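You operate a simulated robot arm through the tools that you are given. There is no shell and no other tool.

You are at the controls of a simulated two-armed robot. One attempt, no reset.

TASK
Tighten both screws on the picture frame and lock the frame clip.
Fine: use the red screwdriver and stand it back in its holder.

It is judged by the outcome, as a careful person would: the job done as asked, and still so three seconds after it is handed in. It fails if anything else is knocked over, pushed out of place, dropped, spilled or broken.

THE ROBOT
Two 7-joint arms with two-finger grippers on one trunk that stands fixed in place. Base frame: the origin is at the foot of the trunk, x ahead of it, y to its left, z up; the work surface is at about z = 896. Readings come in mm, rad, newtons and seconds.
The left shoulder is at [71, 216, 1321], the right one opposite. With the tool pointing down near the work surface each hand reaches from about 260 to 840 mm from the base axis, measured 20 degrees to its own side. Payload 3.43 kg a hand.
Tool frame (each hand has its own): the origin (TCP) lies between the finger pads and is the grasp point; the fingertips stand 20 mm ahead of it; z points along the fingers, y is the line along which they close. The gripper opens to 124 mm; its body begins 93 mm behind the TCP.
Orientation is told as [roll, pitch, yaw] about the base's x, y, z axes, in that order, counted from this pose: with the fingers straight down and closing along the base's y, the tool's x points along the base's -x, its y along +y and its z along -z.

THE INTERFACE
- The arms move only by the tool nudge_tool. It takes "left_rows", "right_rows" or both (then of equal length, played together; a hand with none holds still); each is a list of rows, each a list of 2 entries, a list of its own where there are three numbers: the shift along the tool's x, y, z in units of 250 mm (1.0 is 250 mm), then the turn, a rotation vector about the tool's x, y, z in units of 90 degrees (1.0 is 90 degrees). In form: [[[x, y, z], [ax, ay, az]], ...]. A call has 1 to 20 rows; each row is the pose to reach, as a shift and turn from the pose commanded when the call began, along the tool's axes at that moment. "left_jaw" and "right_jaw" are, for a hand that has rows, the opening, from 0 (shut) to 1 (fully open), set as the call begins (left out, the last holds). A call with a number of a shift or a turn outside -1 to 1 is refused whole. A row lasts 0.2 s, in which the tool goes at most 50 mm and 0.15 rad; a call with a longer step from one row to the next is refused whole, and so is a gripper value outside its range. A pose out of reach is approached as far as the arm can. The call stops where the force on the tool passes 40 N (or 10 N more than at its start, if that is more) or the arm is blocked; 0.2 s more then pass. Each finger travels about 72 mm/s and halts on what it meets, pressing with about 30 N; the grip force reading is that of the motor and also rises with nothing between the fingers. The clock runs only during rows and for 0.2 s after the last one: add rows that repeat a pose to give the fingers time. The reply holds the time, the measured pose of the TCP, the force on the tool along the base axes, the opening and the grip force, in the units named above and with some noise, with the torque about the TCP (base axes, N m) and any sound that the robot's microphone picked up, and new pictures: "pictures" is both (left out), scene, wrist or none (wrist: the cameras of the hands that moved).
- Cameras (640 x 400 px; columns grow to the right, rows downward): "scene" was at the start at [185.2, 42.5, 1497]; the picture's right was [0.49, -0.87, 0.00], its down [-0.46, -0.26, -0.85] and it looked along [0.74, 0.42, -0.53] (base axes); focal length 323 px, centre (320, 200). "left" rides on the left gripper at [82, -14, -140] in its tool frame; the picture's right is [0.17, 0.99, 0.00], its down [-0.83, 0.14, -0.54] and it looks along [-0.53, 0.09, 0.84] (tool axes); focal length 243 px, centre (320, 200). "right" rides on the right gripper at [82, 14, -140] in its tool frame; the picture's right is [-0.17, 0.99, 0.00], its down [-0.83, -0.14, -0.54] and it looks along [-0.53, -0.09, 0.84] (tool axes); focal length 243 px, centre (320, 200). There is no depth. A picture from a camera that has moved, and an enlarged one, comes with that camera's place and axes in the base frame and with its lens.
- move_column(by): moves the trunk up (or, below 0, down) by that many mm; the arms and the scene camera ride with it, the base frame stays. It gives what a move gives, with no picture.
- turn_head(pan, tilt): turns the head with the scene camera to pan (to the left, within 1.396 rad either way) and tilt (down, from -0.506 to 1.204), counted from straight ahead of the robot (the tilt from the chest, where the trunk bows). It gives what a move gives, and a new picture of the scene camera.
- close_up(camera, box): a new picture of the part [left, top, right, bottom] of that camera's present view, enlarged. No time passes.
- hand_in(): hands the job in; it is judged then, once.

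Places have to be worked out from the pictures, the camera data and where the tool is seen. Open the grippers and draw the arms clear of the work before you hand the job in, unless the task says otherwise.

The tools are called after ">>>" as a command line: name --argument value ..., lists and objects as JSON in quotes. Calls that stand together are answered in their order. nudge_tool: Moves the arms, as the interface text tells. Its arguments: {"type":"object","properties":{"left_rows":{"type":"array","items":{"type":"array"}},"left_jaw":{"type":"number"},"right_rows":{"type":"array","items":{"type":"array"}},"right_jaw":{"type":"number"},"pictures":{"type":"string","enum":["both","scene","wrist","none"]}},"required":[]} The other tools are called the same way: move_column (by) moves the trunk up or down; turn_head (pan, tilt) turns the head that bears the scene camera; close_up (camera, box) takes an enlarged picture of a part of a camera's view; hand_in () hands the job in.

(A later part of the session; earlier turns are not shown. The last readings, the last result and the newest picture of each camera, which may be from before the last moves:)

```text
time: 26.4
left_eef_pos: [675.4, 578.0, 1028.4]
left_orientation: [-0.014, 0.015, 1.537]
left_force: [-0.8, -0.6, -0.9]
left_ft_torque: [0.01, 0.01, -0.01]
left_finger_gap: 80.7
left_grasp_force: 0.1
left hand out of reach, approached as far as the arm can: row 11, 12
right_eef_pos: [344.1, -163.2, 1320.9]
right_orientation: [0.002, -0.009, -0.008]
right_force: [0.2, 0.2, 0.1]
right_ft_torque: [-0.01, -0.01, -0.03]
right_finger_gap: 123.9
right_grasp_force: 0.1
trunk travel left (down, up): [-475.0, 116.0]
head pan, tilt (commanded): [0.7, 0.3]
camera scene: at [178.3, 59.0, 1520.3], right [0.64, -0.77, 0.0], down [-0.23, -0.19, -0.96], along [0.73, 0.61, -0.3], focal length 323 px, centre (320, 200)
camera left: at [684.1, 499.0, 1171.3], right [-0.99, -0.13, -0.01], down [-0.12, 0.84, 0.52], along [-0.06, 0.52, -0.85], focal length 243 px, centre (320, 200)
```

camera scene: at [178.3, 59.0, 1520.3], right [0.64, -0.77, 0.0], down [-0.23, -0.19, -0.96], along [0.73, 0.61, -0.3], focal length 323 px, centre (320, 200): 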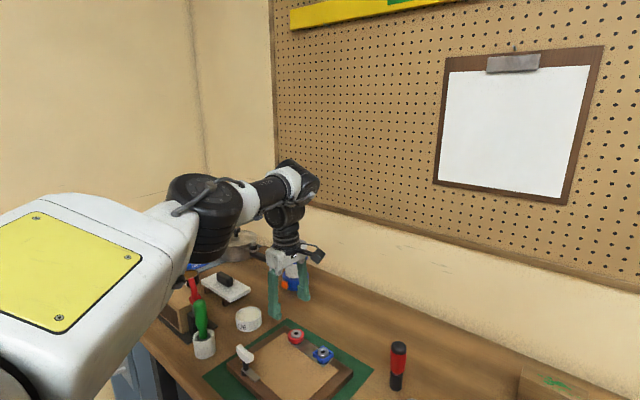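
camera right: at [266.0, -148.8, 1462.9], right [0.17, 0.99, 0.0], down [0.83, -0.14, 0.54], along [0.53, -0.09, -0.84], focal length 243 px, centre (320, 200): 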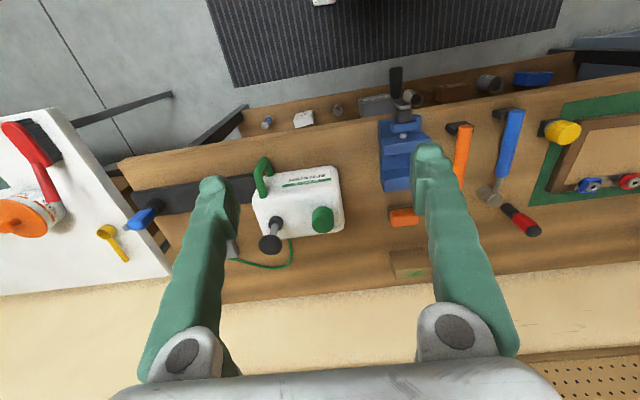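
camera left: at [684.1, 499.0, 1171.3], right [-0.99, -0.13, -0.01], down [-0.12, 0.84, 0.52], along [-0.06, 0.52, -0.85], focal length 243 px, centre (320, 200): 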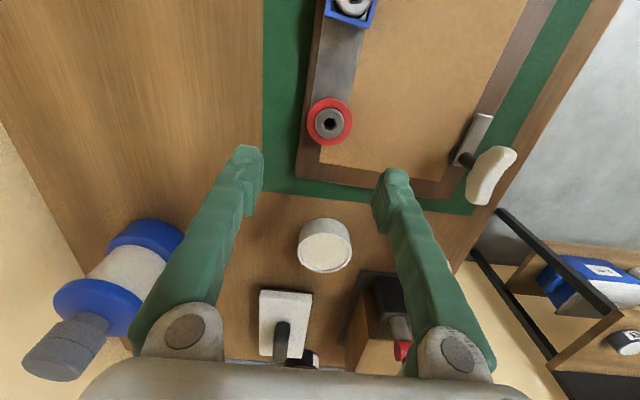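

At this spot yaw reaches about +81°. Now I rotate back and on to the clockwise side to find that limit as well.

>>> nudge_tool --left_rows '[[[0.084, 0, 0], [0, 0, 0.09]], [[0.084, 0, 0], [0, 0, 0.18]], [[0.084, 0, 0], [0, 0, 0.27]], [[0.084, 0, 0], [0, 0, 0.36]], [[0.084, 0, 0], [0, 0, 0.45]], [[0.084, 0, 0], [0, 0, 0.54]], [[0.084, 0, 0], [0, 0, 0.63]], [[0.084, 0, 0], [0, 0, 0.72]], [[0.084, 0, 0], [0, 0, 0.81]], [[0.084, 0, 0], [0, 0, 0.9]], [[0.084, 0, 0], [0, 0, 0.98]]]' --pictures "none"

>>> nudge_tool --left_rows '[[[0, 0, 0], [0, 0, 0.09]], [[0, 0, 0], [0, 0, 0.18]], [[0, 0, 0], [0, 0, 0.27]], [[0, 0, 0], [0, 0, 0.36]], [[0, 0, 0], [0, 0, 0.45]], [[0, 0, 0], [0, 0, 0.54]], [[0, 0, 0], [0, 0, 0.63]], [[0, 0, 0], [0, 0, 0.72]], [[0, 0, 0], [0, 0, 0.81]], [[0, 0, 0], [0, 0, 0.9]], [[0, 0, 0], [0, 0, 0.99]], [[0, 0, 0], [0, 0, 0.99]]]' --pictures "scene"

```text
time: 28.8
left_eef_pos: [675.5, 557.1, 1029.6]
left_orientation: [-0.004, -0.001, 0.011]
left_force: [0.4, -0.5, -0.4]
left_ft_torque: [0.05, 0.02, -0.03]
left_finger_gap: 80.5
left_grasp_force: 0.0
right_eef_pos: [344.5, -163.1, 1320.2]
right_orientation: [0.001, -0.009, -0.008]
right_force: [-0.3, -0.3, 0.1]
right_ft_torque: [-0.01, 0.02, -0.05]
right_finger_gap: 124.1
right_grasp_force: 0.1
trunk travel left (down, up): [-475.0, 116.0]
head pan, tilt (commanded): [0.7, 0.3]
```

```text
time: 31.4
left_eef_pos: [673.6, 556.5, 1028.3]
left_orientation: [0.0, -0.006, -1.543]
left_force: [0.4, 0.9, 0.1]
left_ft_torque: [0.02, -0.04, -0.01]
left_finger_gap: 80.5
left_grasp_force: 0.1
right_eef_pos: [343.6, -164.3, 1320.8]
right_orientation: [0.001, -0.011, -0.008]
right_force: [0.1, -0.5, 0.1]
right_ft_torque: [0.01, -0.02, 0.03]
right_finger_gap: 124.0
right_grasp_force: 0.0
trunk travel left (down, up): [-475.0, 116.0]
head pan, tilt (commanded): [0.7, 0.3]
camera scene: at [178.5, 58.6, 1520.3], right [0.64, -0.77, 0.0], down [-0.23, -0.19, -0.96], along [0.73, 0.61, -0.3], focal length 323 px, centre (320, 200)
```

scene: 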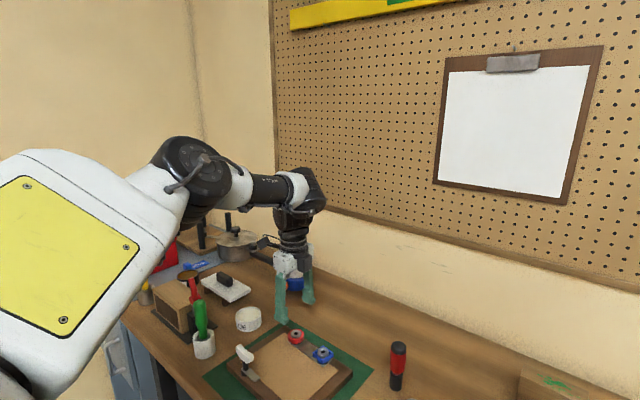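

Clockwise to −88° is fine as well. I'll probe further clockwise to learn how much stroke is available.

>>> nudge_tool --left_rows '[[[0, 0, 0], [0, 0, 0.09]], [[0, 0, 0], [0, 0, 0.18]], [[0, 0, 0], [0, 0, 0.27]], [[0, 0, 0], [0, 0, 0.36]], [[0, 0, 0], [0, 0, 0.45]], [[0, 0, 0], [0, 0, 0.54]], [[0, 0, 0], [0, 0, 0.63]], [[0, 0, 0], [0, 0, 0.72]], [[0, 0, 0], [0, 0, 0.81]], [[0, 0, 0], [0, 0, 0.9]], [[0, 0, 0], [0, 0, 0.99]], [[0, 0, 0], [0, 0, 0.99]]]' --pictures "scene"

```text
time: 34.0
left_eef_pos: [674.2, 557.1, 1028.6]
left_orientation: [0.005, 0.0, -3.096]
left_force: [0.1, -0.4, -0.1]
left_ft_torque: [0.01, 0.03, 0.01]
left_finger_gap: 80.5
left_grasp_force: 0.1
right_eef_pos: [344.4, -163.6, 1321.1]
right_orientation: [0.0, -0.009, -0.007]
right_force: [0.2, -0.1, -0.3]
right_ft_torque: [0.0, 0.03, 0.03]
right_finger_gap: 124.0
right_grasp_force: 0.0
trunk travel left (down, up): [-475.0, 116.0]
head pan, tilt (commanded): [0.7, 0.3]
camera scene: at [178.5, 58.6, 1520.3], right [0.64, -0.77, 0.0], down [-0.23, -0.19, -0.96], along [0.73, 0.61, -0.3], focal length 323 px, centre (320, 200)
```

scene: 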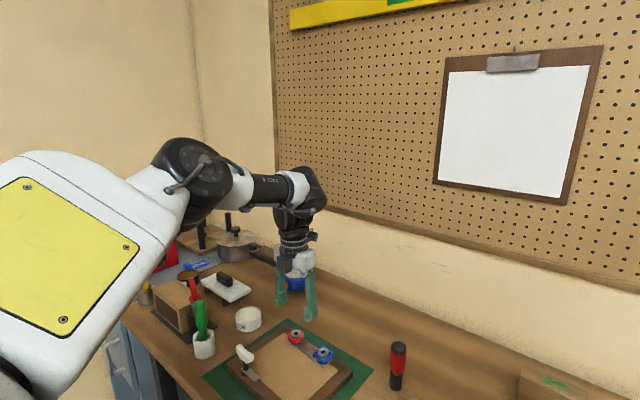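

Excellent — yaw reaches −177° here, so the wrist's middle range lies on the clockwise side; yaw 0 was near its end stop, which explains the earlier reach problem. I'll probe a little further to learn the whole stroke.

>>> nudge_tool --left_rows '[[[0, 0, 0], [0, 0, 0.09]], [[0, 0, 0], [0, 0, 0.18]], [[0, 0, 0], [0, 0, 0.27]], [[0, 0, 0], [0, 0, 0.36]], [[0, 0, 0], [0, 0, 0.45]], [[0, 0, 0], [0, 0, 0.54]], [[0, 0, 0], [0, 0, 0.63]], [[0, 0, 0], [0, 0, 0.72]], [[0, 0, 0], [0, 0, 0.81]], [[0, 0, 0], [0, 0, 0.9]], [[0, 0, 0], [0, 0, 0.9]]]' --pictures "none"

```text
time: 36.4
left_eef_pos: [674.3, 557.4, 1028.6]
left_orientation: [0.0, 0.006, 1.773]
left_force: [0.7, 0.9, -0.9]
left_ft_torque: [-0.03, 0.01, 0.0]
left_finger_gap: 80.5
left_grasp_force: 0.1
right_eef_pos: [344.6, -164.3, 1320.1]
right_orientation: [0.003, -0.008, -0.007]
right_force: [-0.7, 0.4, -0.1]
right_ft_torque: [0.02, -0.01, -0.01]
right_finger_gap: 123.9
right_grasp_force: 0.1
trunk travel left (down, up): [-475.0, 116.0]
head pan, tilt (commanded): [0.7, 0.3]
```

The stroke is at least 339° (+81° to −258°) — plenty. Now I rotate back toward yaw −90° (mid-range) while moving toward the driver at a safe height.

>>> nudge_tool --left_rows '[[[0.05, 0.01, 0], [0, 0, -0.09]], [[0.1, 0.02, 0], [0, 0, -0.18]], [[0.16, 0.03, 0], [0, 0, -0.27]], [[0.21, 0.04, 0], [0, 0, -0.36]], [[0.27, 0.05, 0], [0, 0, -0.45]], [[0.32, 0.065, 0], [0, 0, -0.54]], [[0.37, 0.075, 0], [0, 0, -0.63]], [[0.43, 0.085, 0], [0, 0, -0.72]], [[0.48, 0.1, 0], [0, 0, -0.81]], [[0.53, 0.11, 0], [0, 0, -0.88]], [[0.588, 0.12, 0], [0, 0, -0.95]], [[0.588, 0.12, 0], [0, 0, -0.95]]]' --pictures "none"

```text
time: 39.0
left_eef_pos: [672.7, 408.6, 1028.2]
left_orientation: [0.006, -0.001, -3.016]
left_force: [-0.3, -0.9, 1.0]
left_ft_torque: [-0.04, -0.01, -0.03]
left_finger_gap: 80.6
left_grasp_force: 0.1
right_eef_pos: [343.8, -163.1, 1321.0]
right_orientation: [0.001, -0.009, -0.007]
right_force: [-0.3, -0.1, -1.0]
right_ft_torque: [-0.04, 0.0, -0.01]
right_finger_gap: 124.0
right_grasp_force: 0.1
trunk travel left (down, up): [-475.0, 116.0]
head pan, tilt (commanded): [0.7, 0.3]
```

At (673,409,1028), yaw −173°. Continue turning to −90° and move near the driver at z≈1050.

>>> nudge_tool --left_rows '[[[0.003, 0.025, -0.02], [0, 0, -0.09]], [[0.006, 0.05, -0.04], [0, 0, -0.18]], [[0.01, 0.075, -0.06], [0, 0, -0.27]], [[0.013, 0.1, -0.088], [0, 0, -0.36]], [[0.016, 0.13, -0.088], [0, 0, -0.45]], [[0.02, 0.16, -0.088], [0, 0, -0.54]], [[0.024, 0.19, -0.088], [0, 0, -0.63]], [[0.027, 0.22, -0.088], [0, 0, -0.72]], [[0.03, 0.25, -0.088], [0, 0, -0.81]], [[0.033, 0.282, -0.088], [0, 0, -0.88]], [[0.033, 0.282, -0.088], [0, 0, -0.92]], [[0.033, 0.282, -0.088], [0, 0, -0.92]]]' --pictures "both"

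```text
time: 41.5
left_eef_pos: [657.3, 354.0, 1046.7]
left_orientation: [0.002, -0.007, -1.57]
left_force: [0.5, -0.1, -0.7]
left_ft_torque: [0.0, 0.0, 0.02]
left_finger_gap: 80.5
left_grasp_force: 0.1
left hand out of reach, approached as far as the arm can: row 2, 3, 4, 5, 6, 7, 8, 9, 10, 11, 12
right_eef_pos: [343.1, -162.9, 1320.5]
right_orientation: [0.003, -0.011, -0.008]
right_force: [0.3, -0.7, -0.1]
right_ft_torque: [-0.01, -0.01, 0.03]
right_finger_gap: 124.0
right_grasp_force: 0.1
trunk travel left (down, up): [-475.0, 116.0]
head pan, tilt (commanded): [0.7, 0.3]
camera scene: at [178.5, 58.6, 1520.3], right [0.64, -0.77, 0.0], down [-0.23, -0.19, -0.96], along [0.73, 0.61, -0.3], focal length 323 px, centre (320, 200)
camera left: at [642.8, 439.9, 1186.4], right [0.99, 0.17, 0.0], down [0.14, -0.83, 0.55], along [0.09, -0.54, -0.84], focal length 243 px, centre (320, 200)
```

scene: 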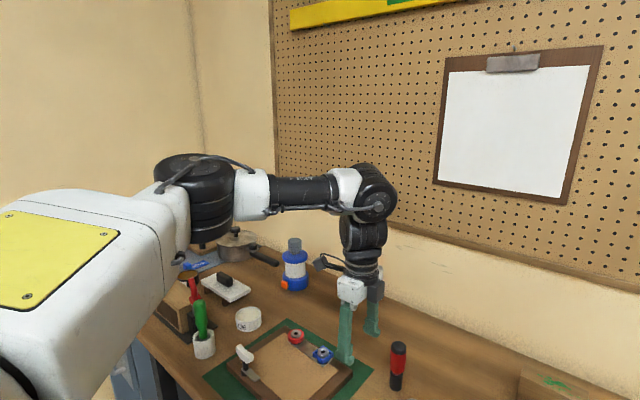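
left: 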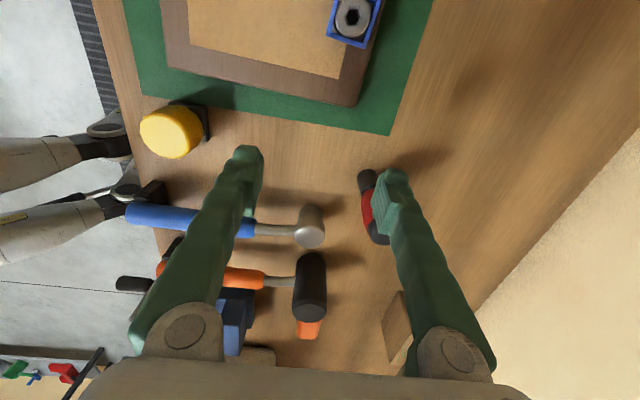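

Same limit at yaw −90°, so it's the wrist bend rather than wrist roll. Reach should improve lower down: I'll descend to z≈985 here, then try (731,354), beside the driver.

>>> nudge_tool --left_rows '[[[0, 0, 0.12], [0, 0, 0]], [[0, 0, 0.245], [0, 0, 0]], [[0, 0.1, 0.245], [0, 0, 0]], [[0, 0.2, 0.245], [0, 0, 0]], [[0, 0.296, 0.245], [0, 0, 0]], [[0, 0.296, 0.245], [0, 0, 0]]]' --pictures "none"

```text
time: 43.0
left_eef_pos: [668.0, 371.4, 984.4]
left_orientation: [0.005, -0.008, -1.572]
left_force: [-0.2, 0.2, 0.0]
left_ft_torque: [-0.01, -0.03, -0.01]
left_finger_gap: 80.4
left_grasp_force: 0.0
left hand out of reach, approached as far as the arm can: row 3, 4, 5, 6
right_eef_pos: [342.1, -163.4, 1322.0]
right_orientation: [0.001, -0.007, -0.007]
right_force: [-0.1, -0.5, 1.0]
right_ft_torque: [0.02, 0.0, 0.01]
right_finger_gap: 123.9
right_grasp_force: 0.1
trunk travel left (down, up): [-475.0, 116.0]
head pan, tilt (commanded): [0.7, 0.3]
```

The shoulder seems unable to swing the upper arm inward enough here. Bowing the trunk lower should bring the shoulder forward; first I raise the hand to a safe place (521,400,1190), so lowering the trunk is harmless.

>>> nudge_tool --left_rows '[[[0.0, -0.04, -0.18], [0, 0, 0]], [[0.03, -0.14, -0.34], [0, 0, 0]], [[0.06, -0.25, -0.49], [0, 0, 0]], [[0.08, -0.36, -0.63], [0, 0, 0]], [[0.1, -0.48, -0.75], [0, 0, 0]], [[0.116, -0.588, -0.824], [0, 0, 0]], [[0.116, -0.588, -0.824], [0, 0, 0]]]' --pictures "none"

```text
time: 44.5
left_eef_pos: [519.7, 400.2, 1192.3]
left_orientation: [-0.003, -0.006, -1.574]
left_force: [0.0, 0.4, -0.3]
left_ft_torque: [0.03, 0.04, 0.01]
left_finger_gap: 80.6
left_grasp_force: 0.1
right_eef_pos: [345.0, -165.1, 1320.9]
right_orientation: [0.001, -0.009, -0.007]
right_force: [-0.1, -0.3, -0.4]
right_ft_torque: [-0.04, 0.01, 0.01]
right_finger_gap: 124.2
right_grasp_force: 0.0
trunk travel left (down, up): [-475.0, 116.0]
head pan, tilt (commanded): [0.7, 0.3]
```

Now lower the trunk a first 60 mm and check how the hands follow.

>>> move_column --by -60

```text
time: 45.5
left_eef_pos: [519.9, 403.0, 1131.3]
left_orientation: [0.001, -0.006, -1.572]
left_force: [0.4, -0.4, 0.7]
left_ft_torque: [0.04, -0.04, -0.02]
left_finger_gap: 80.9
left_grasp_force: 0.1
right_eef_pos: [354.4, -163.8, 1240.9]
right_orientation: [0.005, 0.055, -0.01]
right_force: [-0.2, 0.8, -0.2]
right_ft_torque: [0.05, 0.01, 0.03]
right_finger_gap: 123.8
right_grasp_force: 0.0
trunk travel left (down, up): [-415.0, 176.0]
head pan, tilt (commanded): [0.7, 0.3]
```

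The left hand followed cleanly. Lower another 60 mm.

>>> move_column --by -60

>>> turn_head --pan 0.35 --tilt 0.5

```text
time: 46.5
left_eef_pos: [519.2, 402.5, 1071.6]
left_orientation: [0.002, -0.006, -1.575]
left_force: [-0.4, -0.1, 0.0]
left_ft_torque: [0.0, 0.0, 0.01]
left_finger_gap: 80.7
left_grasp_force: 0.0
right_eef_pos: [359.5, -163.2, 1170.4]
right_orientation: [0.007, 0.1, -0.007]
right_force: [-0.7, 0.3, 0.4]
right_ft_torque: [-0.01, -0.01, -0.01]
right_finger_gap: 123.9
right_grasp_force: 0.0
trunk travel left (down, up): [-355.0, 236.0]
head pan, tilt (commanded): [0.7, 0.3]
```

```text
time: 47.4
left_eef_pos: [518.8, 402.7, 1070.9]
left_orientation: [0.0, -0.004, -1.573]
left_force: [0.7, 0.7, 0.2]
left_ft_torque: [0.0, 0.01, -0.02]
left_finger_gap: 80.9
left_grasp_force: 0.0
right_eef_pos: [359.9, -161.8, 1170.3]
right_orientation: [0.006, 0.103, -0.008]
right_force: [0.0, 0.6, -1.3]
right_ft_torque: [0.0, 0.01, 0.01]
right_finger_gap: 124.1
right_grasp_force: 0.1
trunk travel left (down, up): [-355.0, 236.0]
head pan, tilt (commanded): [0.351, 0.499]
camera scene: at [228.3, 29.8, 1376.8], right [0.34, -0.94, 0.0], down [-0.45, -0.16, -0.88], along [0.82, 0.3, -0.48], focal length 323 px, centre (320, 200)
```

scene: 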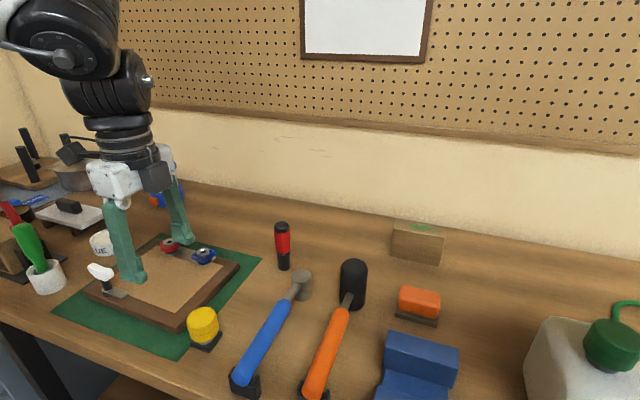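

The trunk is 120 mm lower. Now test the reach: move to (680,340,1050), above and beside the driver.

>>> nudge_tool --left_rows '[[[-0.05, 0.13, 0.02], [0, 0, 0]], [[-0.1, 0.26, 0.04], [0, 0, 0]], [[-0.15, 0.39, 0.06], [0, 0, 0]], [[-0.2, 0.52, 0.084], [0, 0, 0]], [[-0.252, 0.644, 0.084], [0, 0, 0]], [[-0.252, 0.644, 0.084], [0, 0, 0]]]' --pictures "none"

```text
time: 48.8
left_eef_pos: [647.2, 354.8, 1038.5]
left_orientation: [0.005, -0.008, -1.574]
left_force: [-0.5, 0.2, -0.3]
left_ft_torque: [-0.03, 0.02, -0.01]
left_finger_gap: 80.5
left_grasp_force: 0.0
left hand out of reach, approached as far as the arm can: row 4, 5, 6
right_eef_pos: [360.7, -163.4, 1169.5]
right_orientation: [0.007, 0.105, -0.006]
right_force: [0.4, -0.9, 0.1]
right_ft_torque: [0.01, 0.01, -0.02]
right_finger_gap: 123.9
right_grasp_force: 0.0
trunk travel left (down, up): [-355.0, 236.0]
head pan, tilt (commanded): [0.351, 0.499]
```

Lowering didn't help either (limit ≈(647,355,1038)). I'll retreat a little and bring the trunk back to its original height, then try other wrist/elbow branches.

>>> nudge_tool --left_rows '[[[0.05, -0.15, 0], [0, 0, 0]], [[0.1, -0.3, 0], [0, 0, 0]], [[0.18, -0.42, 0], [0, 0, 0]], [[0.18, -0.42, 0], [0, 0, 0]]]' --pictures "none"

>>> move_column --by 120

```text
time: 49.8
left_eef_pos: [542.9, 397.2, 1036.2]
left_orientation: [-0.001, -0.006, -1.572]
left_force: [0.3, -0.1, 0.2]
left_ft_torque: [-0.01, 0.04, 0.0]
left_finger_gap: 80.5
left_grasp_force: 0.0
right_eef_pos: [359.8, -162.7, 1168.2]
right_orientation: [0.006, 0.102, -0.007]
right_force: [0.4, -0.5, -0.4]
right_ft_torque: [0.03, 0.03, 0.0]
right_finger_gap: 123.9
right_grasp_force: 0.1
trunk travel left (down, up): [-355.0, 236.0]
head pan, tilt (commanded): [0.351, 0.499]
```

```text
time: 51.3
left_eef_pos: [543.6, 398.0, 1157.1]
left_orientation: [-0.003, -0.006, -1.572]
left_force: [-0.7, -0.1, 0.5]
left_ft_torque: [0.01, -0.02, -0.02]
left_finger_gap: 80.7
left_grasp_force: 0.1
right_eef_pos: [353.9, -162.4, 1301.5]
right_orientation: [0.01, 0.064, -0.01]
right_force: [-0.8, -0.7, -0.4]
right_ft_torque: [-0.01, 0.0, 0.02]
right_finger_gap: 124.1
right_grasp_force: 0.0
trunk travel left (down, up): [-475.0, 116.0]
head pan, tilt (commanded): [0.351, 0.499]
```

Trunk is back at its original height. I'll swing yaw counter-clockwise to about +80° over the frame's near side, which pushes the elbow inward, then approach the driver in that branch.

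>>> nudge_tool --left_rows '[[[0.03, 0.02, 0.03], [0, 0, -0.09]], [[0.06, 0.04, 0.06], [0, 0, -0.18]], [[0.09, 0.06, 0.09], [0, 0, -0.27]], [[0.12, 0.08, 0.12], [0, 0, -0.36]], [[0.15, 0.1, 0.15], [0, 0, -0.45]], [[0.18, 0.12, 0.18], [0, 0, -0.54]], [[0.21, 0.14, 0.2], [0, 0, -0.63]], [[0.24, 0.17, 0.23], [0, 0, -0.72]], [[0.27, 0.19, 0.26], [0, 0, -0.81]], [[0.3, 0.21, 0.28], [0, 0, -0.9]], [[0.328, 0.228, 0.308], [0, 0, -0.95]]]' --pictures "none"

>>> nudge_tool --left_rows '[[[0, 0, 0], [0, 0, -0.09]], [[0, 0, 0], [0, 0, -0.18]], [[0, 0, 0], [0, 0, -0.27]], [[0, 0, 0], [0, 0, -0.36]], [[0, 0, 0], [0, 0, -0.45]], [[0, 0, 0], [0, 0, -0.54]], [[0, 0, 0], [0, 0, -0.63]], [[0, 0, 0], [0, 0, -0.72]], [[0, 0, 0], [0, 0, -0.81]], [[0, 0, 0], [0, 0, -0.9]], [[0, 0, 0], [0, 0, -0.9]]]' --pictures "scene"

```text
time: 53.7
left_eef_pos: [600.8, 480.4, 1079.2]
left_orientation: [-0.005, 0.0, -0.079]
left_force: [0.3, 0.0, 0.1]
left_ft_torque: [-0.01, 0.01, 0.01]
left_finger_gap: 80.8
left_grasp_force: 0.1
right_eef_pos: [353.9, -162.4, 1301.6]
right_orientation: [0.006, 0.065, -0.009]
right_force: [0.6, -0.6, 0.7]
right_ft_torque: [0.02, -0.02, 0.02]
right_finger_gap: 124.0
right_grasp_force: 0.1
trunk travel left (down, up): [-475.0, 116.0]
head pan, tilt (commanded): [0.351, 0.499]
```

```text
time: 56.1
left_eef_pos: [613.3, 598.9, 1120.4]
left_orientation: [-0.001, 0.005, 1.335]
left_force: [-0.3, -0.2, -0.2]
left_ft_torque: [0.02, 0.0, 0.02]
left_finger_gap: 80.6
left_grasp_force: 0.1
left hand out of reach, approached as far as the arm can: row 8, 9, 10, 11
right_eef_pos: [352.3, -161.0, 1302.4]
right_orientation: [0.007, 0.062, -0.008]
right_force: [-0.1, 1.3, -1.0]
right_ft_torque: [0.0, -0.01, -0.01]
right_finger_gap: 124.0
right_grasp_force: 0.1
trunk travel left (down, up): [-475.0, 116.0]
head pan, tilt (commanded): [0.351, 0.499]
camera scene: at [190.5, 30.5, 1502.2], right [0.34, -0.94, 0.0], down [-0.45, -0.17, -0.88], along [0.83, 0.3, -0.48], focal length 323 px, centre (320, 200)
```

scene: 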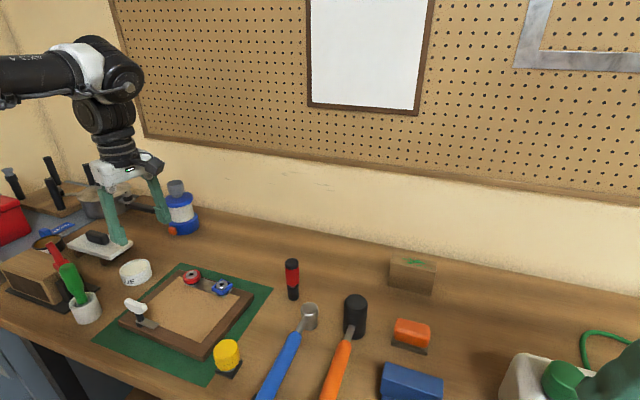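

That branch is limited by wrist roll, and out-of-reach moves drift a lot, so I'll use a tilted grasp instead. Best is yaw ≈ −190° with the wrist leaning back toward the robot; I rotate there in safe space over the frame.

>>> nudge_tool --left_rows '[[[0.03, 0, 0.01], [0, 0, 0.09]], [[0.06, 0, 0.02], [0, 0, 0.18]], [[0.09, -0.01, 0.03], [0, 0, 0.27]], [[0.12, -0.01, 0.04], [0, 0, 0.36]], [[0.15, -0.01, 0.05], [0, 0, 0.45]], [[0.18, -0.01, 0.06], [0, 0, 0.54]], [[0.21, -0.02, 0.07], [0, 0, 0.63]], [[0.24, -0.02, 0.08], [0, 0, 0.72]], [[0.27, -0.023, 0.08], [0, 0, 0.81]], [[0.3, -0.023, 0.08], [0, 0, 0.9]], [[0.319, -0.023, 0.08], [0, 0, 0.99]]]' --pictures "none"

>>> nudge_tool --left_rows '[[[0, 0, 0], [0, 0, 0.09]], [[0, 0, 0], [0, 0, 0.18]], [[0, 0, 0], [0, 0, 0.27]], [[0, 0, 0], [0, 0, 0.36]], [[0, 0, 0], [0, 0, 0.45]], [[0, 0, 0], [0, 0, 0.54]], [[0, 0, 0], [0, 0, 0.63]], [[0, 0, 0], [0, 0, 0.72]], [[0, 0, 0], [0, 0, 0.81]], [[0, 0, 0], [0, 0, 0.9]], [[0, 0, 0], [0, 0, 0.99]]]' --pictures "none"

>>> nudge_tool --left_rows '[[[0, 0, 0], [0, 0, 0.09]], [[0, 0, 0], [0, 0, 0.18]], [[0, 0, 0], [0, 0, 0.27]], [[0, 0, 0], [0, 0, 0.36]], [[0, 0, 0], [0, 0, 0.45]], [[0, 0, 0], [0, 0, 0.54]], [[0, 0, 0], [0, 0, 0.63]], [[0, 0, 0], [0, 0, 0.72]], [[0, 0, 0], [0, 0, 0.81]], [[0, 0, 0], [0, 0, 0.9]], [[0, 0, 0], [0, 0, 0.99]]]' --pictures "scene"

```text
time: 58.5
left_eef_pos: [599.1, 515.2, 1095.8]
left_orientation: [-0.004, 0.001, -0.224]
left_force: [-0.2, -0.5, -0.3]
left_ft_torque: [0.0, -0.01, 0.02]
left_finger_gap: 80.5
left_grasp_force: 0.0
right_eef_pos: [353.6, -162.2, 1301.7]
right_orientation: [0.008, 0.064, -0.01]
right_force: [-0.2, 0.0, 0.5]
right_ft_torque: [0.01, -0.05, -0.01]
right_finger_gap: 124.0
right_grasp_force: 0.1
trunk travel left (down, up): [-475.0, 116.0]
head pan, tilt (commanded): [0.351, 0.499]
```

```text
time: 60.9
left_eef_pos: [598.3, 517.7, 1094.7]
left_orientation: [0.001, -0.005, -1.776]
left_force: [-0.5, -0.1, -0.6]
left_ft_torque: [-0.01, 0.02, 0.01]
left_finger_gap: 80.8
left_grasp_force: 0.0
right_eef_pos: [353.2, -161.8, 1300.6]
right_orientation: [0.01, 0.064, -0.009]
right_force: [0.4, -0.5, -0.2]
right_ft_torque: [-0.02, 0.03, -0.01]
right_finger_gap: 124.0
right_grasp_force: 0.0
trunk travel left (down, up): [-475.0, 116.0]
head pan, tilt (commanded): [0.351, 0.499]
```

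```text
time: 63.3
left_eef_pos: [599.6, 517.7, 1095.0]
left_orientation: [0.004, 0.001, 2.949]
left_force: [0.0, -0.5, 0.6]
left_ft_torque: [-0.02, 0.0, 0.01]
left_finger_gap: 80.5
left_grasp_force: 0.1
right_eef_pos: [353.7, -161.7, 1302.1]
right_orientation: [0.008, 0.065, -0.009]
right_force: [0.1, -0.4, 0.6]
right_ft_torque: [-0.01, -0.01, -0.03]
right_finger_gap: 123.9
right_grasp_force: 0.0
trunk travel left (down, up): [-475.0, 116.0]
head pan, tilt (commanded): [0.351, 0.499]
camera scene: at [192.5, 29.7, 1501.9], right [0.34, -0.94, 0.0], down [-0.45, -0.16, -0.88], along [0.82, 0.3, -0.48], focal length 323 px, centre (320, 200)
```

scene: 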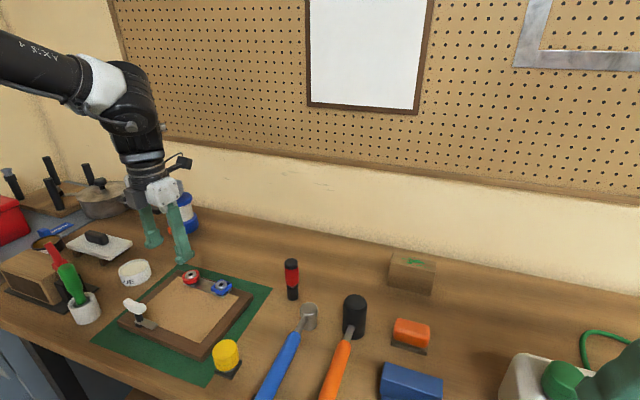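

Hand at (600,518,1095), yaw −191°. Now lean the wrist back by 0.35 rad (fingers pointing forward-down) while moving to (650,330,1030), short of the driver.

>>> nudge_tool --left_rows '[[[0.057, 0.117, 0.043], [0, 0.037, 0]], [[0.113, 0.233, 0.087], [0, 0.074, 0]], [[0.17, 0.35, 0.13], [0, 0.111, 0]], [[0.227, 0.467, 0.173], [0, 0.148, 0]], [[0.283, 0.583, 0.217], [0, 0.186, 0]], [[0.34, 0.7, 0.26], [0, 0.223, 0]], [[0.34, 0.7, 0.26], [0, 0.223, 0]]]' --pictures "both"

```text
time: 64.9
left_eef_pos: [651.1, 328.9, 1032.0]
left_orientation: [0.007, 0.352, 2.955]
left_force: [-0.3, -0.3, 0.3]
left_ft_torque: [0.03, 0.0, 0.0]
left_finger_gap: 80.6
left_grasp_force: 0.0
right_eef_pos: [354.0, -162.5, 1301.2]
right_orientation: [0.008, 0.063, -0.009]
right_force: [-0.3, 0.2, -1.2]
right_ft_torque: [0.0, 0.01, -0.03]
right_finger_gap: 124.3
right_grasp_force: 0.1
trunk travel left (down, up): [-475.0, 116.0]
head pan, tilt (commanded): [0.351, 0.499]
camera scene: at [192.0, 29.9, 1502.0], right [0.34, -0.94, 0.0], down [-0.45, -0.16, -0.88], along [0.82, 0.3, -0.48], focal length 323 px, centre (320, 200)
camera left: at [682.1, 337.9, 1192.7], right [-0.03, -1.0, 0.06], down [-0.97, 0.05, 0.22], along [-0.22, -0.05, -0.97], focal length 243 px, centre (320, 200)
```

scene: 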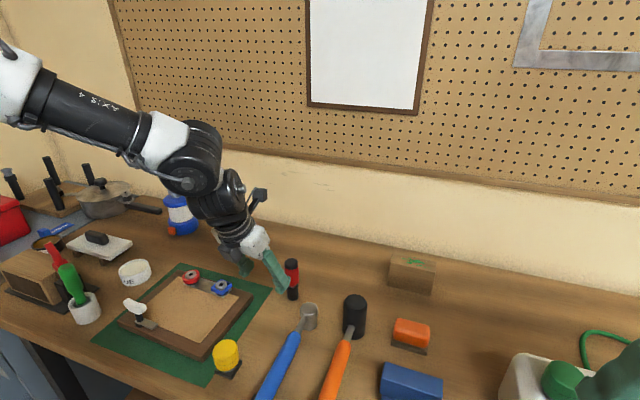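
left: 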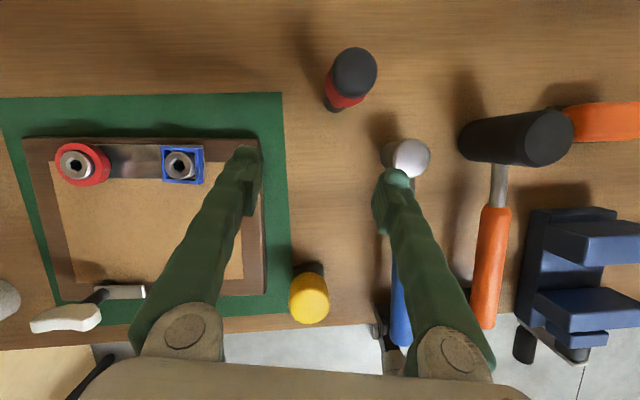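

The near-vertical wrist view confirms the driver at about (732,300) and screws at about red (670,555), blue (667,460), heads at z≈946. I advance to (705,308,1012), jaws straddling but still short of the driver's cap.

>>> nudge_tool --left_rows '[[[0.06, 0.014, 0.05], [0, 0, 0]], [[0.12, 0.028, 0.1], [0, 0, 0]], [[0.186, 0.042, 0.154], [0, 0, 0]], [[0.186, 0.042, 0.154], [0, 0, 0]]]' --pictures "wrist"

>>> close_up --camera "left" --box '[200, 60, 440, 210]'

```text
time: 65.9
left_eef_pos: [702.6, 306.3, 1012.4]
left_orientation: [0.005, 0.351, 2.952]
left_force: [-0.3, 1.1, -0.3]
left_ft_torque: [-0.01, -0.03, 0.0]
left_finger_gap: 80.9
left_grasp_force: 0.0
right_eef_pos: [353.1, -162.7, 1301.8]
right_orientation: [0.008, 0.063, -0.01]
right_force: [-0.5, 0.6, -0.2]
right_ft_torque: [-0.03, 0.01, 0.0]
right_finger_gap: 124.0
right_grasp_force: 0.2
trunk travel left (down, up): [-475.0, 116.0]
head pan, tilt (commanded): [0.351, 0.499]
camera left: at [734.2, 315.5, 1173.9], right [-0.03, -1.0, 0.06], down [-0.97, 0.05, 0.22], along [-0.22, -0.05, -0.97], focal length 243 px, centre (320, 200)
```

left: 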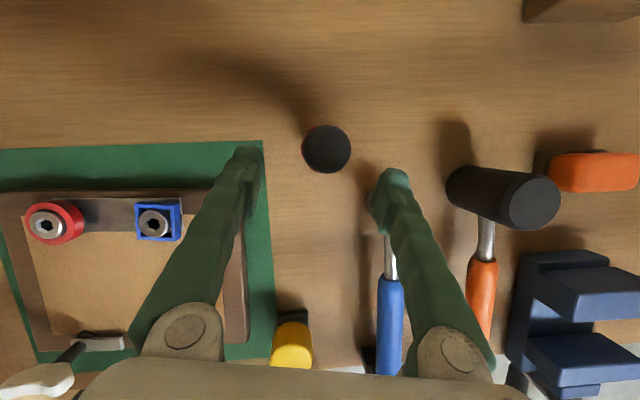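

```text
2.67 times, centred on (320, 135) of left
camera zoom: at [734.2, 315.5, 1173.9], right [-0.03, -1.0, 0.06], down [-0.97, 0.05, 0.22], along [-0.22, -0.05, -0.97], focal length 647 px, centre (320, 373)
```

zoom: 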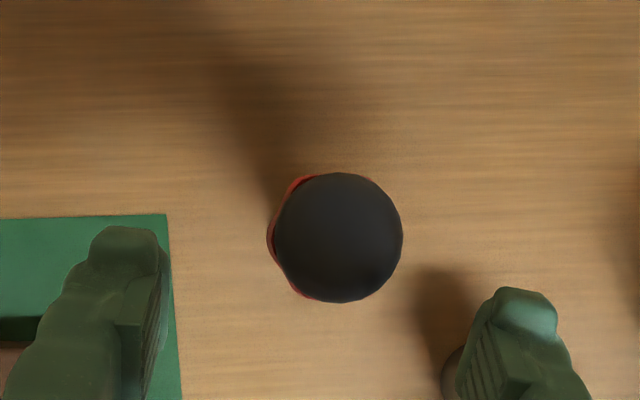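

The driver's axis is at (731,301). I move in over it at z≈1005 and then straight down to a grip height of z≈970, checking for contact.

>>> nudge_tool --left_rows '[[[0.05, 0, 0.034], [0, 0, 0]], [[0.098, 0, 0.068], [0, 0, 0]], [[0.075, 0, 0.134], [0, 0, 0]], [[0.05, 0, 0.199], [0, 0, 0]], [[0.05, 0, 0.199], [0, 0, 0]]]' --pictures "both"

>>> close_up --camera "left" --box '[200, 60, 440, 210]'

>>> close_up --camera "scene" --box '[220, 200, 340, 310]'

```text
time: 67.1
left_eef_pos: [733.1, 300.1, 969.3]
left_orientation: [0.006, 0.352, 2.954]
left_force: [-0.7, -0.1, 0.6]
left_ft_torque: [0.01, 0.0, 0.01]
left_finger_gap: 80.6
left_grasp_force: 0.1
right_eef_pos: [352.6, -163.2, 1301.1]
right_orientation: [0.009, 0.062, -0.009]
right_force: [0.1, -0.2, -1.1]
right_ft_torque: [0.0, -0.02, 0.0]
right_finger_gap: 124.0
right_grasp_force: 0.1
trunk travel left (down, up): [-475.0, 116.0]
head pan, tilt (commanded): [0.351, 0.499]
camera scene: at [192.2, 29.5, 1501.9], right [0.34, -0.94, 0.0], down [-0.45, -0.16, -0.88], along [0.82, 0.3, -0.48], focal length 323 px, centre (320, 200)
camera left: at [764.1, 309.9, 1130.0], right [-0.03, -1.0, 0.06], down [-0.97, 0.05, 0.22], along [-0.22, -0.05, -0.97], focal length 243 px, centre (320, 200)
```

scene: 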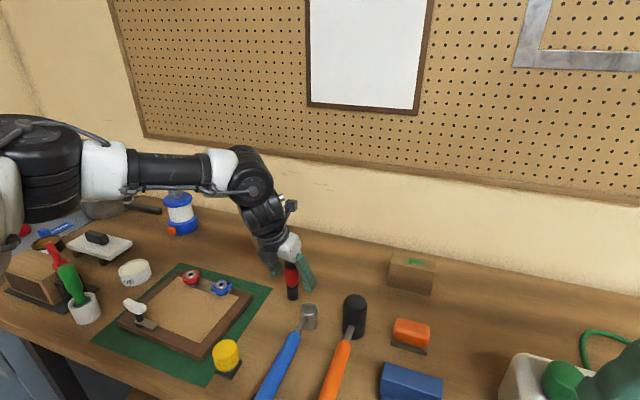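
left: 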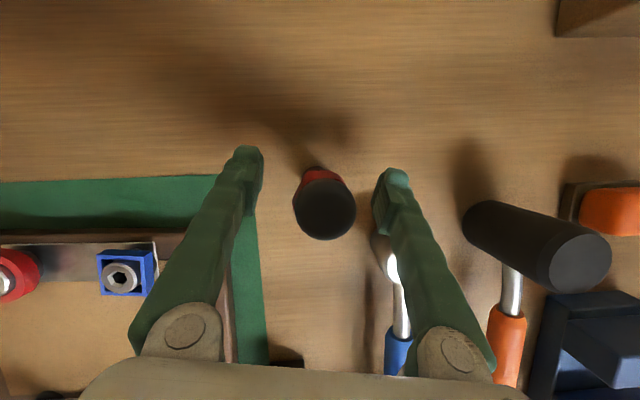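

```text
2.67 times, centred on (320, 135) of left
camera zoom: at [764.1, 309.9, 1130.0], right [-0.03, -1.0, 0.06], down [-0.97, 0.05, 0.22], along [-0.22, -0.05, -0.97], focal length 647 px, centre (320, 373)
```

zoom: 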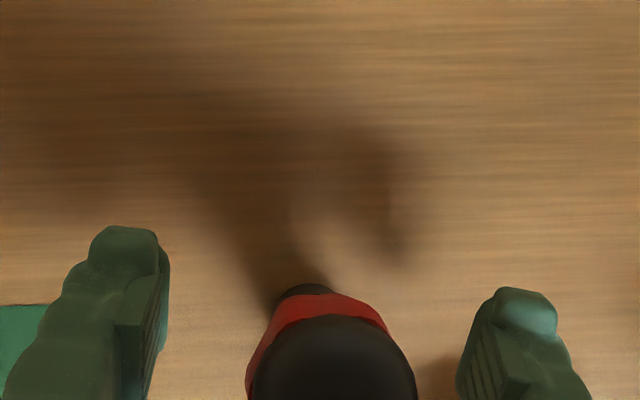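

```text
3.64 times, centred on (280, 255) of scene
camera zoom: at [192.2, 29.5, 1501.9], right [0.34, -0.94, 0.0], down [-0.45, -0.16, -0.88], along [0.82, 0.3, -0.48], focal length 1175 px, centre (466, 0)
```

zoom: 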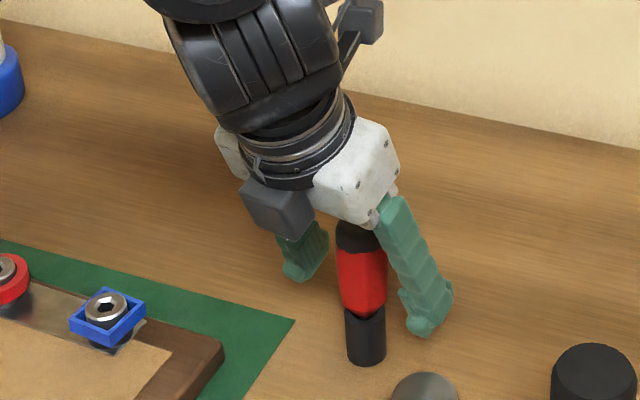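

The hand is in place around the handle (733,300,969), the driver's axis being about 2 mm behind the TCP. I make that small correction, then close the jaws.

>>> nudge_tool --left_rows '[[[-0.009, -0.002, -0.003], [0, 0, 0]], [[-0.009, -0.002, -0.003], [0, 0, 0]]]' --pictures "none"

>>> nudge_tool --left_rows '[[[0, 0, 0], [0, 0, 0]], [[0, 0, 0], [0, 0, 0]], [[0, 0, 0], [0, 0, 0]], [[0, 0, 0], [0, 0, 0]], [[0, 0, 0], [0, 0, 0]]]' --left_jaw 0 --pictures "both"

>>> close_up --camera "scene" --box '[220, 200, 340, 310]'

```text
time: 67.7
left_eef_pos: [730.3, 301.2, 968.4]
left_orientation: [0.007, 0.35, 2.952]
left_force: [0.1, -0.1, 0.4]
left_ft_torque: [0.01, 0.04, -0.01]
left_finger_gap: 80.5
left_grasp_force: 0.0
right_eef_pos: [353.8, -162.7, 1300.9]
right_orientation: [0.008, 0.064, -0.008]
right_force: [0.2, 0.4, 0.2]
right_ft_torque: [0.03, -0.04, -0.04]
right_finger_gap: 124.0
right_grasp_force: 0.0
trunk travel left (down, up): [-475.0, 116.0]
head pan, tilt (commanded): [0.351, 0.499]
```

```text
time: 68.9
left_eef_pos: [730.7, 300.7, 968.7]
left_orientation: [0.006, 0.351, 2.953]
left_force: [0.7, -0.3, -0.1]
left_ft_torque: [-0.02, 0.01, -0.01]
left_finger_gap: 31.4
left_grasp_force: 29.9
right_eef_pos: [353.0, -163.2, 1301.9]
right_orientation: [0.009, 0.066, -0.009]
right_force: [0.1, -0.5, 0.5]
right_ft_torque: [0.02, 0.01, 0.02]
right_finger_gap: 123.9
right_grasp_force: 0.0
trunk travel left (down, up): [-475.0, 116.0]
head pan, tilt (commanded): [0.351, 0.499]
camera scene: at [192.6, 29.7, 1501.9], right [0.34, -0.94, 0.0], down [-0.45, -0.16, -0.88], along [0.82, 0.3, -0.48], focal length 323 px, centre (320, 200)
camera left: at [761.8, 311.0, 1130.0], right [-0.03, -1.0, 0.06], down [-0.97, 0.05, 0.22], along [-0.22, -0.05, -0.97], focal length 243 px, centre (320, 200)
```

scene: 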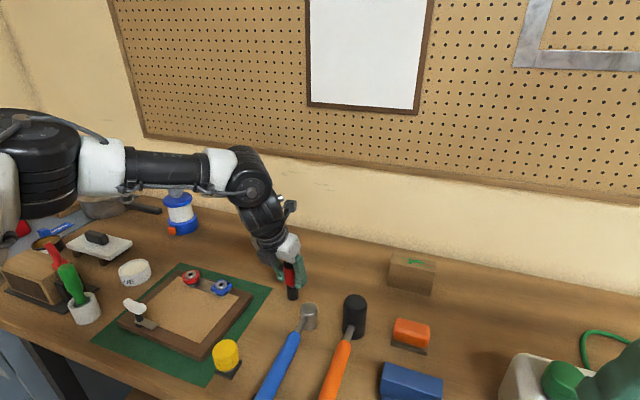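
left: 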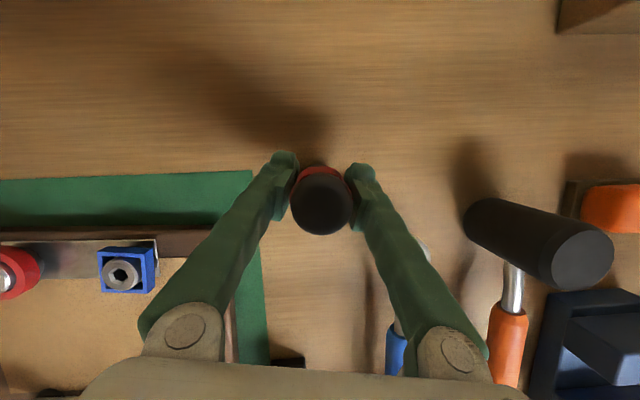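

```text
3.64 times, centred on (280, 255) of scene
camera zoom: at [192.6, 29.7, 1501.9], right [0.34, -0.94, 0.0], down [-0.45, -0.16, -0.88], along [0.82, 0.3, -0.48], focal length 1175 px, centre (466, 0)
```

zoom: 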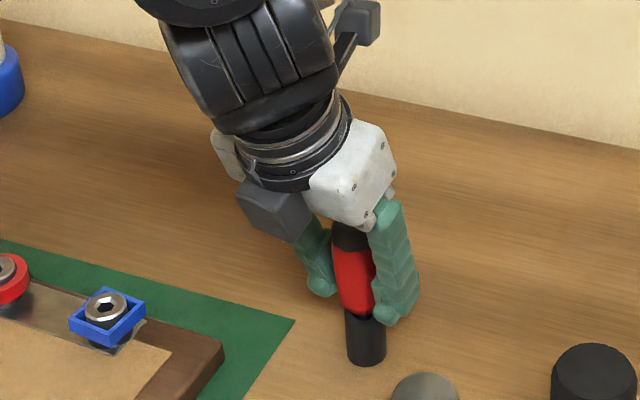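

The grip is firm (gap 31.4 mm, 30 N). I lift straight up 50 mm out of the holder and look at the bit.

>>> nudge_tool --left_rows '[[[0.0172, 0, -0.047], [0, 0, 0]], [[0.0345, 0, -0.094], [0, 0, 0]], [[0.052, 0, -0.141], [0, 0, 0]], [[0.069, 0, -0.188], [0, 0, 0]], [[0.069, 0, -0.188], [0, 0, 0]]]' --pictures "both"

>>> close_up --camera "scene" --box '[230, 200, 340, 300]'

```text
time: 70.1
left_eef_pos: [731.0, 301.3, 1018.5]
left_orientation: [0.005, 0.349, 2.952]
left_force: [0.8, -0.1, -1.4]
left_ft_torque: [-0.01, 0.0, -0.03]
left_finger_gap: 31.4
left_grasp_force: 29.8
right_eef_pos: [354.6, -162.1, 1301.9]
right_orientation: [0.009, 0.065, -0.009]
right_force: [0.6, -0.1, -0.4]
right_ft_torque: [0.01, -0.03, 0.02]
right_finger_gap: 124.3
right_grasp_force: 0.0
trunk travel left (down, up): [-475.0, 116.0]
head pan, tilt (commanded): [0.351, 0.499]
camera scene: at [192.9, 29.9, 1501.8], right [0.34, -0.94, 0.0], down [-0.45, -0.16, -0.88], along [0.82, 0.3, -0.48], focal length 323 px, centre (320, 200)
camera left: at [762.1, 311.5, 1179.3], right [-0.03, -1.0, 0.06], down [-0.97, 0.05, 0.22], along [-0.22, -0.05, -0.97], focal length 243 px, centre (320, 200)
```

scene: 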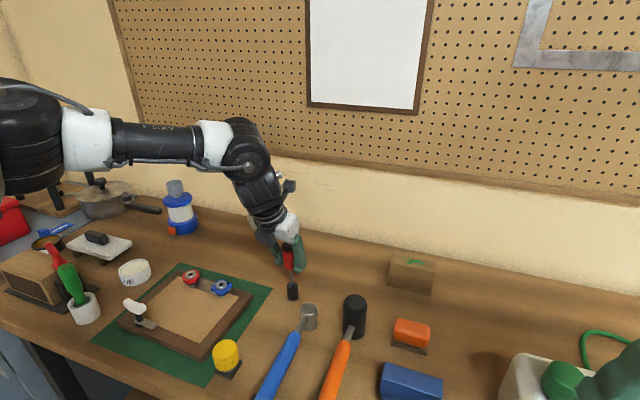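
left: 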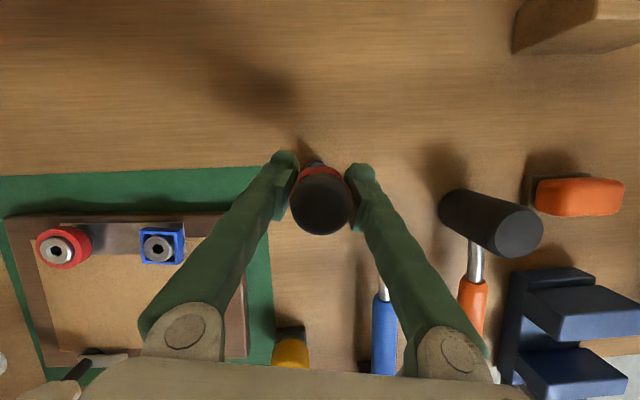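

```text
4.00 times, centred on (285, 250) of scene
camera zoom: at [192.9, 29.9, 1501.8], right [0.34, -0.94, 0.0], down [-0.45, -0.16, -0.88], along [0.82, 0.3, -0.48], focal length 1292 px, centre (460, 0)
```

zoom: 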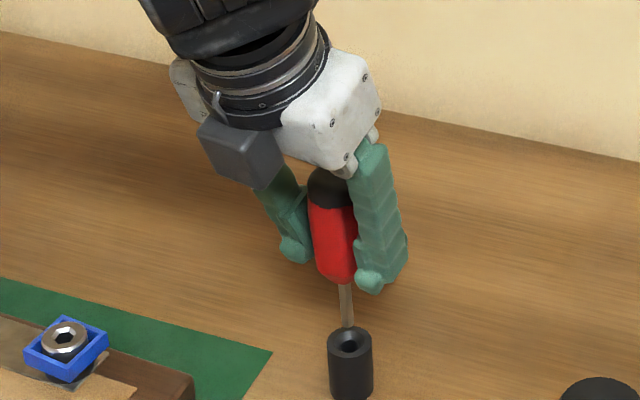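

The driver came out cleanly; its bit tip is roughly 70 mm below the TCP. I check its straightness in the wrist view.

>>> close_up --camera "left" --box '[260, 140, 380, 240]'

>>> close_up --camera "left" --box '[20, 210, 220, 310]'

```text
4.00 times, centred on (320, 190) of left
camera zoom: at [762.1, 311.5, 1179.3], right [-0.03, -1.0, 0.06], down [-0.97, 0.05, 0.22], along [-0.22, -0.05, -0.97], focal length 970 px, centre (320, 240)
```

zoom: 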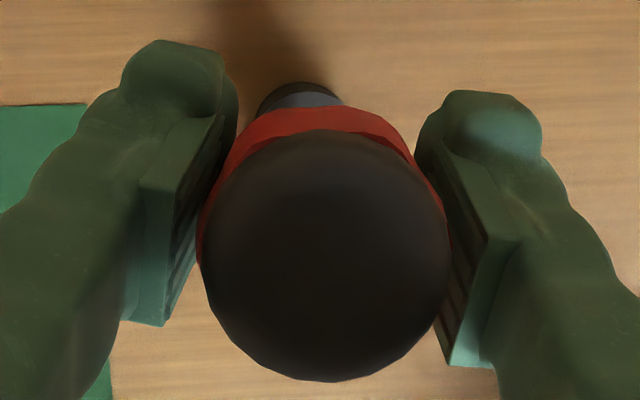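

```text
3.20 times, centred on (120, 260) of left
camera zoom: at [762.1, 311.5, 1179.3], right [-0.03, -1.0, 0.06], down [-0.97, 0.05, 0.22], along [-0.22, -0.05, -0.97], focal length 776 px, centre (960, 8)
```

zoom: 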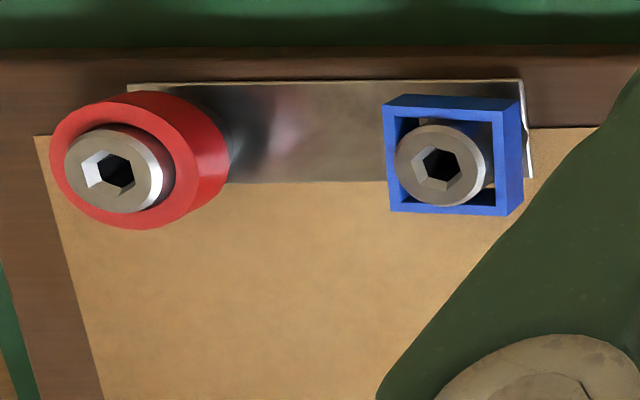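

Screws refined: blue ≈(666.5,460.5), red ≈(669.5,556), heads at z≈946. I carry the driver up toward the blue screw while turning it counter-clockwise about the vertical by 76°, to leave room for a clockwise stroke.

>>> nudge_tool --left_rows '[[[-0.02, -0.03, -0.06], [0.029, 0, -0.079]], [[-0.05, -0.08, -0.1], [0.058, 0, -0.159]], [[-0.08, -0.13, -0.13], [0.087, 0, -0.238]], [[-0.11, -0.18, -0.15], [0.116, 0, -0.317]], [[-0.14, -0.23, -0.17], [0.145, 0, -0.397]], [[-0.17, -0.28, -0.19], [0.173, 0, -0.476]], [[-0.2, -0.33, -0.2], [0.202, 0, -0.555]], [[-0.23, -0.38, -0.22], [0.231, 0, -0.634]], [[-0.26, -0.44, -0.23], [0.26, 0, -0.714]], [[-0.295, -0.497, -0.242], [0.289, 0, -0.793]], [[-0.295, -0.497, -0.242], [0.289, 0, -0.793]]]' --pictures "both"

```text
time: 72.5
left_eef_pos: [665.7, 438.8, 1050.9]
left_orientation: [0.003, 0.345, -2.002]
left_force: [-1.0, -0.6, 0.7]
left_ft_torque: [-0.01, 0.02, -0.01]
left_finger_gap: 31.1
left_grasp_force: 30.3
right_eef_pos: [353.8, -162.8, 1301.7]
right_orientation: [0.008, 0.066, -0.01]
right_force: [-1.0, -0.2, -0.5]
right_ft_torque: [0.02, -0.01, -0.01]
right_finger_gap: 124.0
right_grasp_force: 0.2
trunk travel left (down, up): [-475.0, 116.0]
head pan, tilt (commanded): [0.351, 0.499]
camera scene: at [192.5, 29.6, 1501.9], right [0.34, -0.94, 0.0], down [-0.45, -0.16, -0.88], along [0.82, 0.3, -0.48], focal length 323 px, centre (320, 200)
camera left: at [666.4, 473.8, 1210.8], right [0.96, -0.27, 0.06], down [-0.28, -0.93, 0.23], along [-0.01, -0.23, -0.97], focal length 243 px, centre (320, 200)
```

scene: 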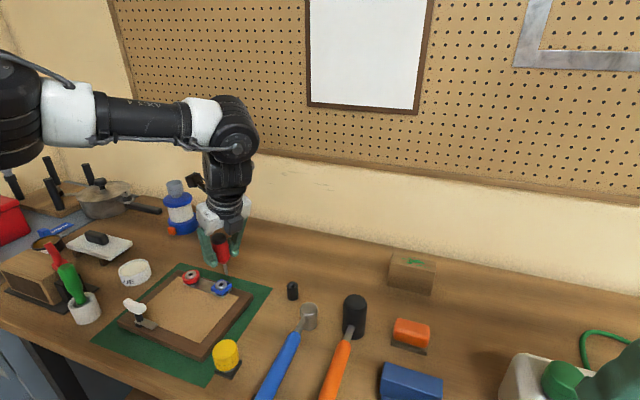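
left: 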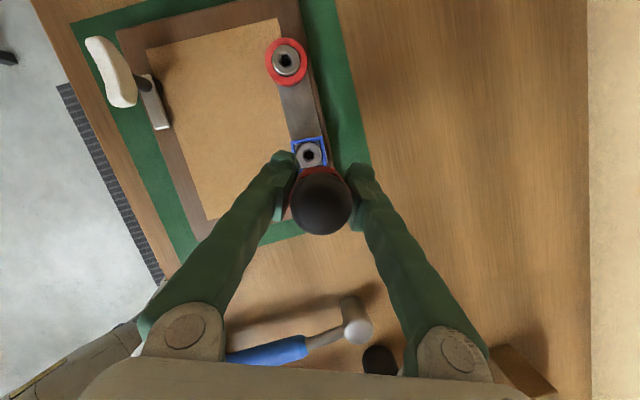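

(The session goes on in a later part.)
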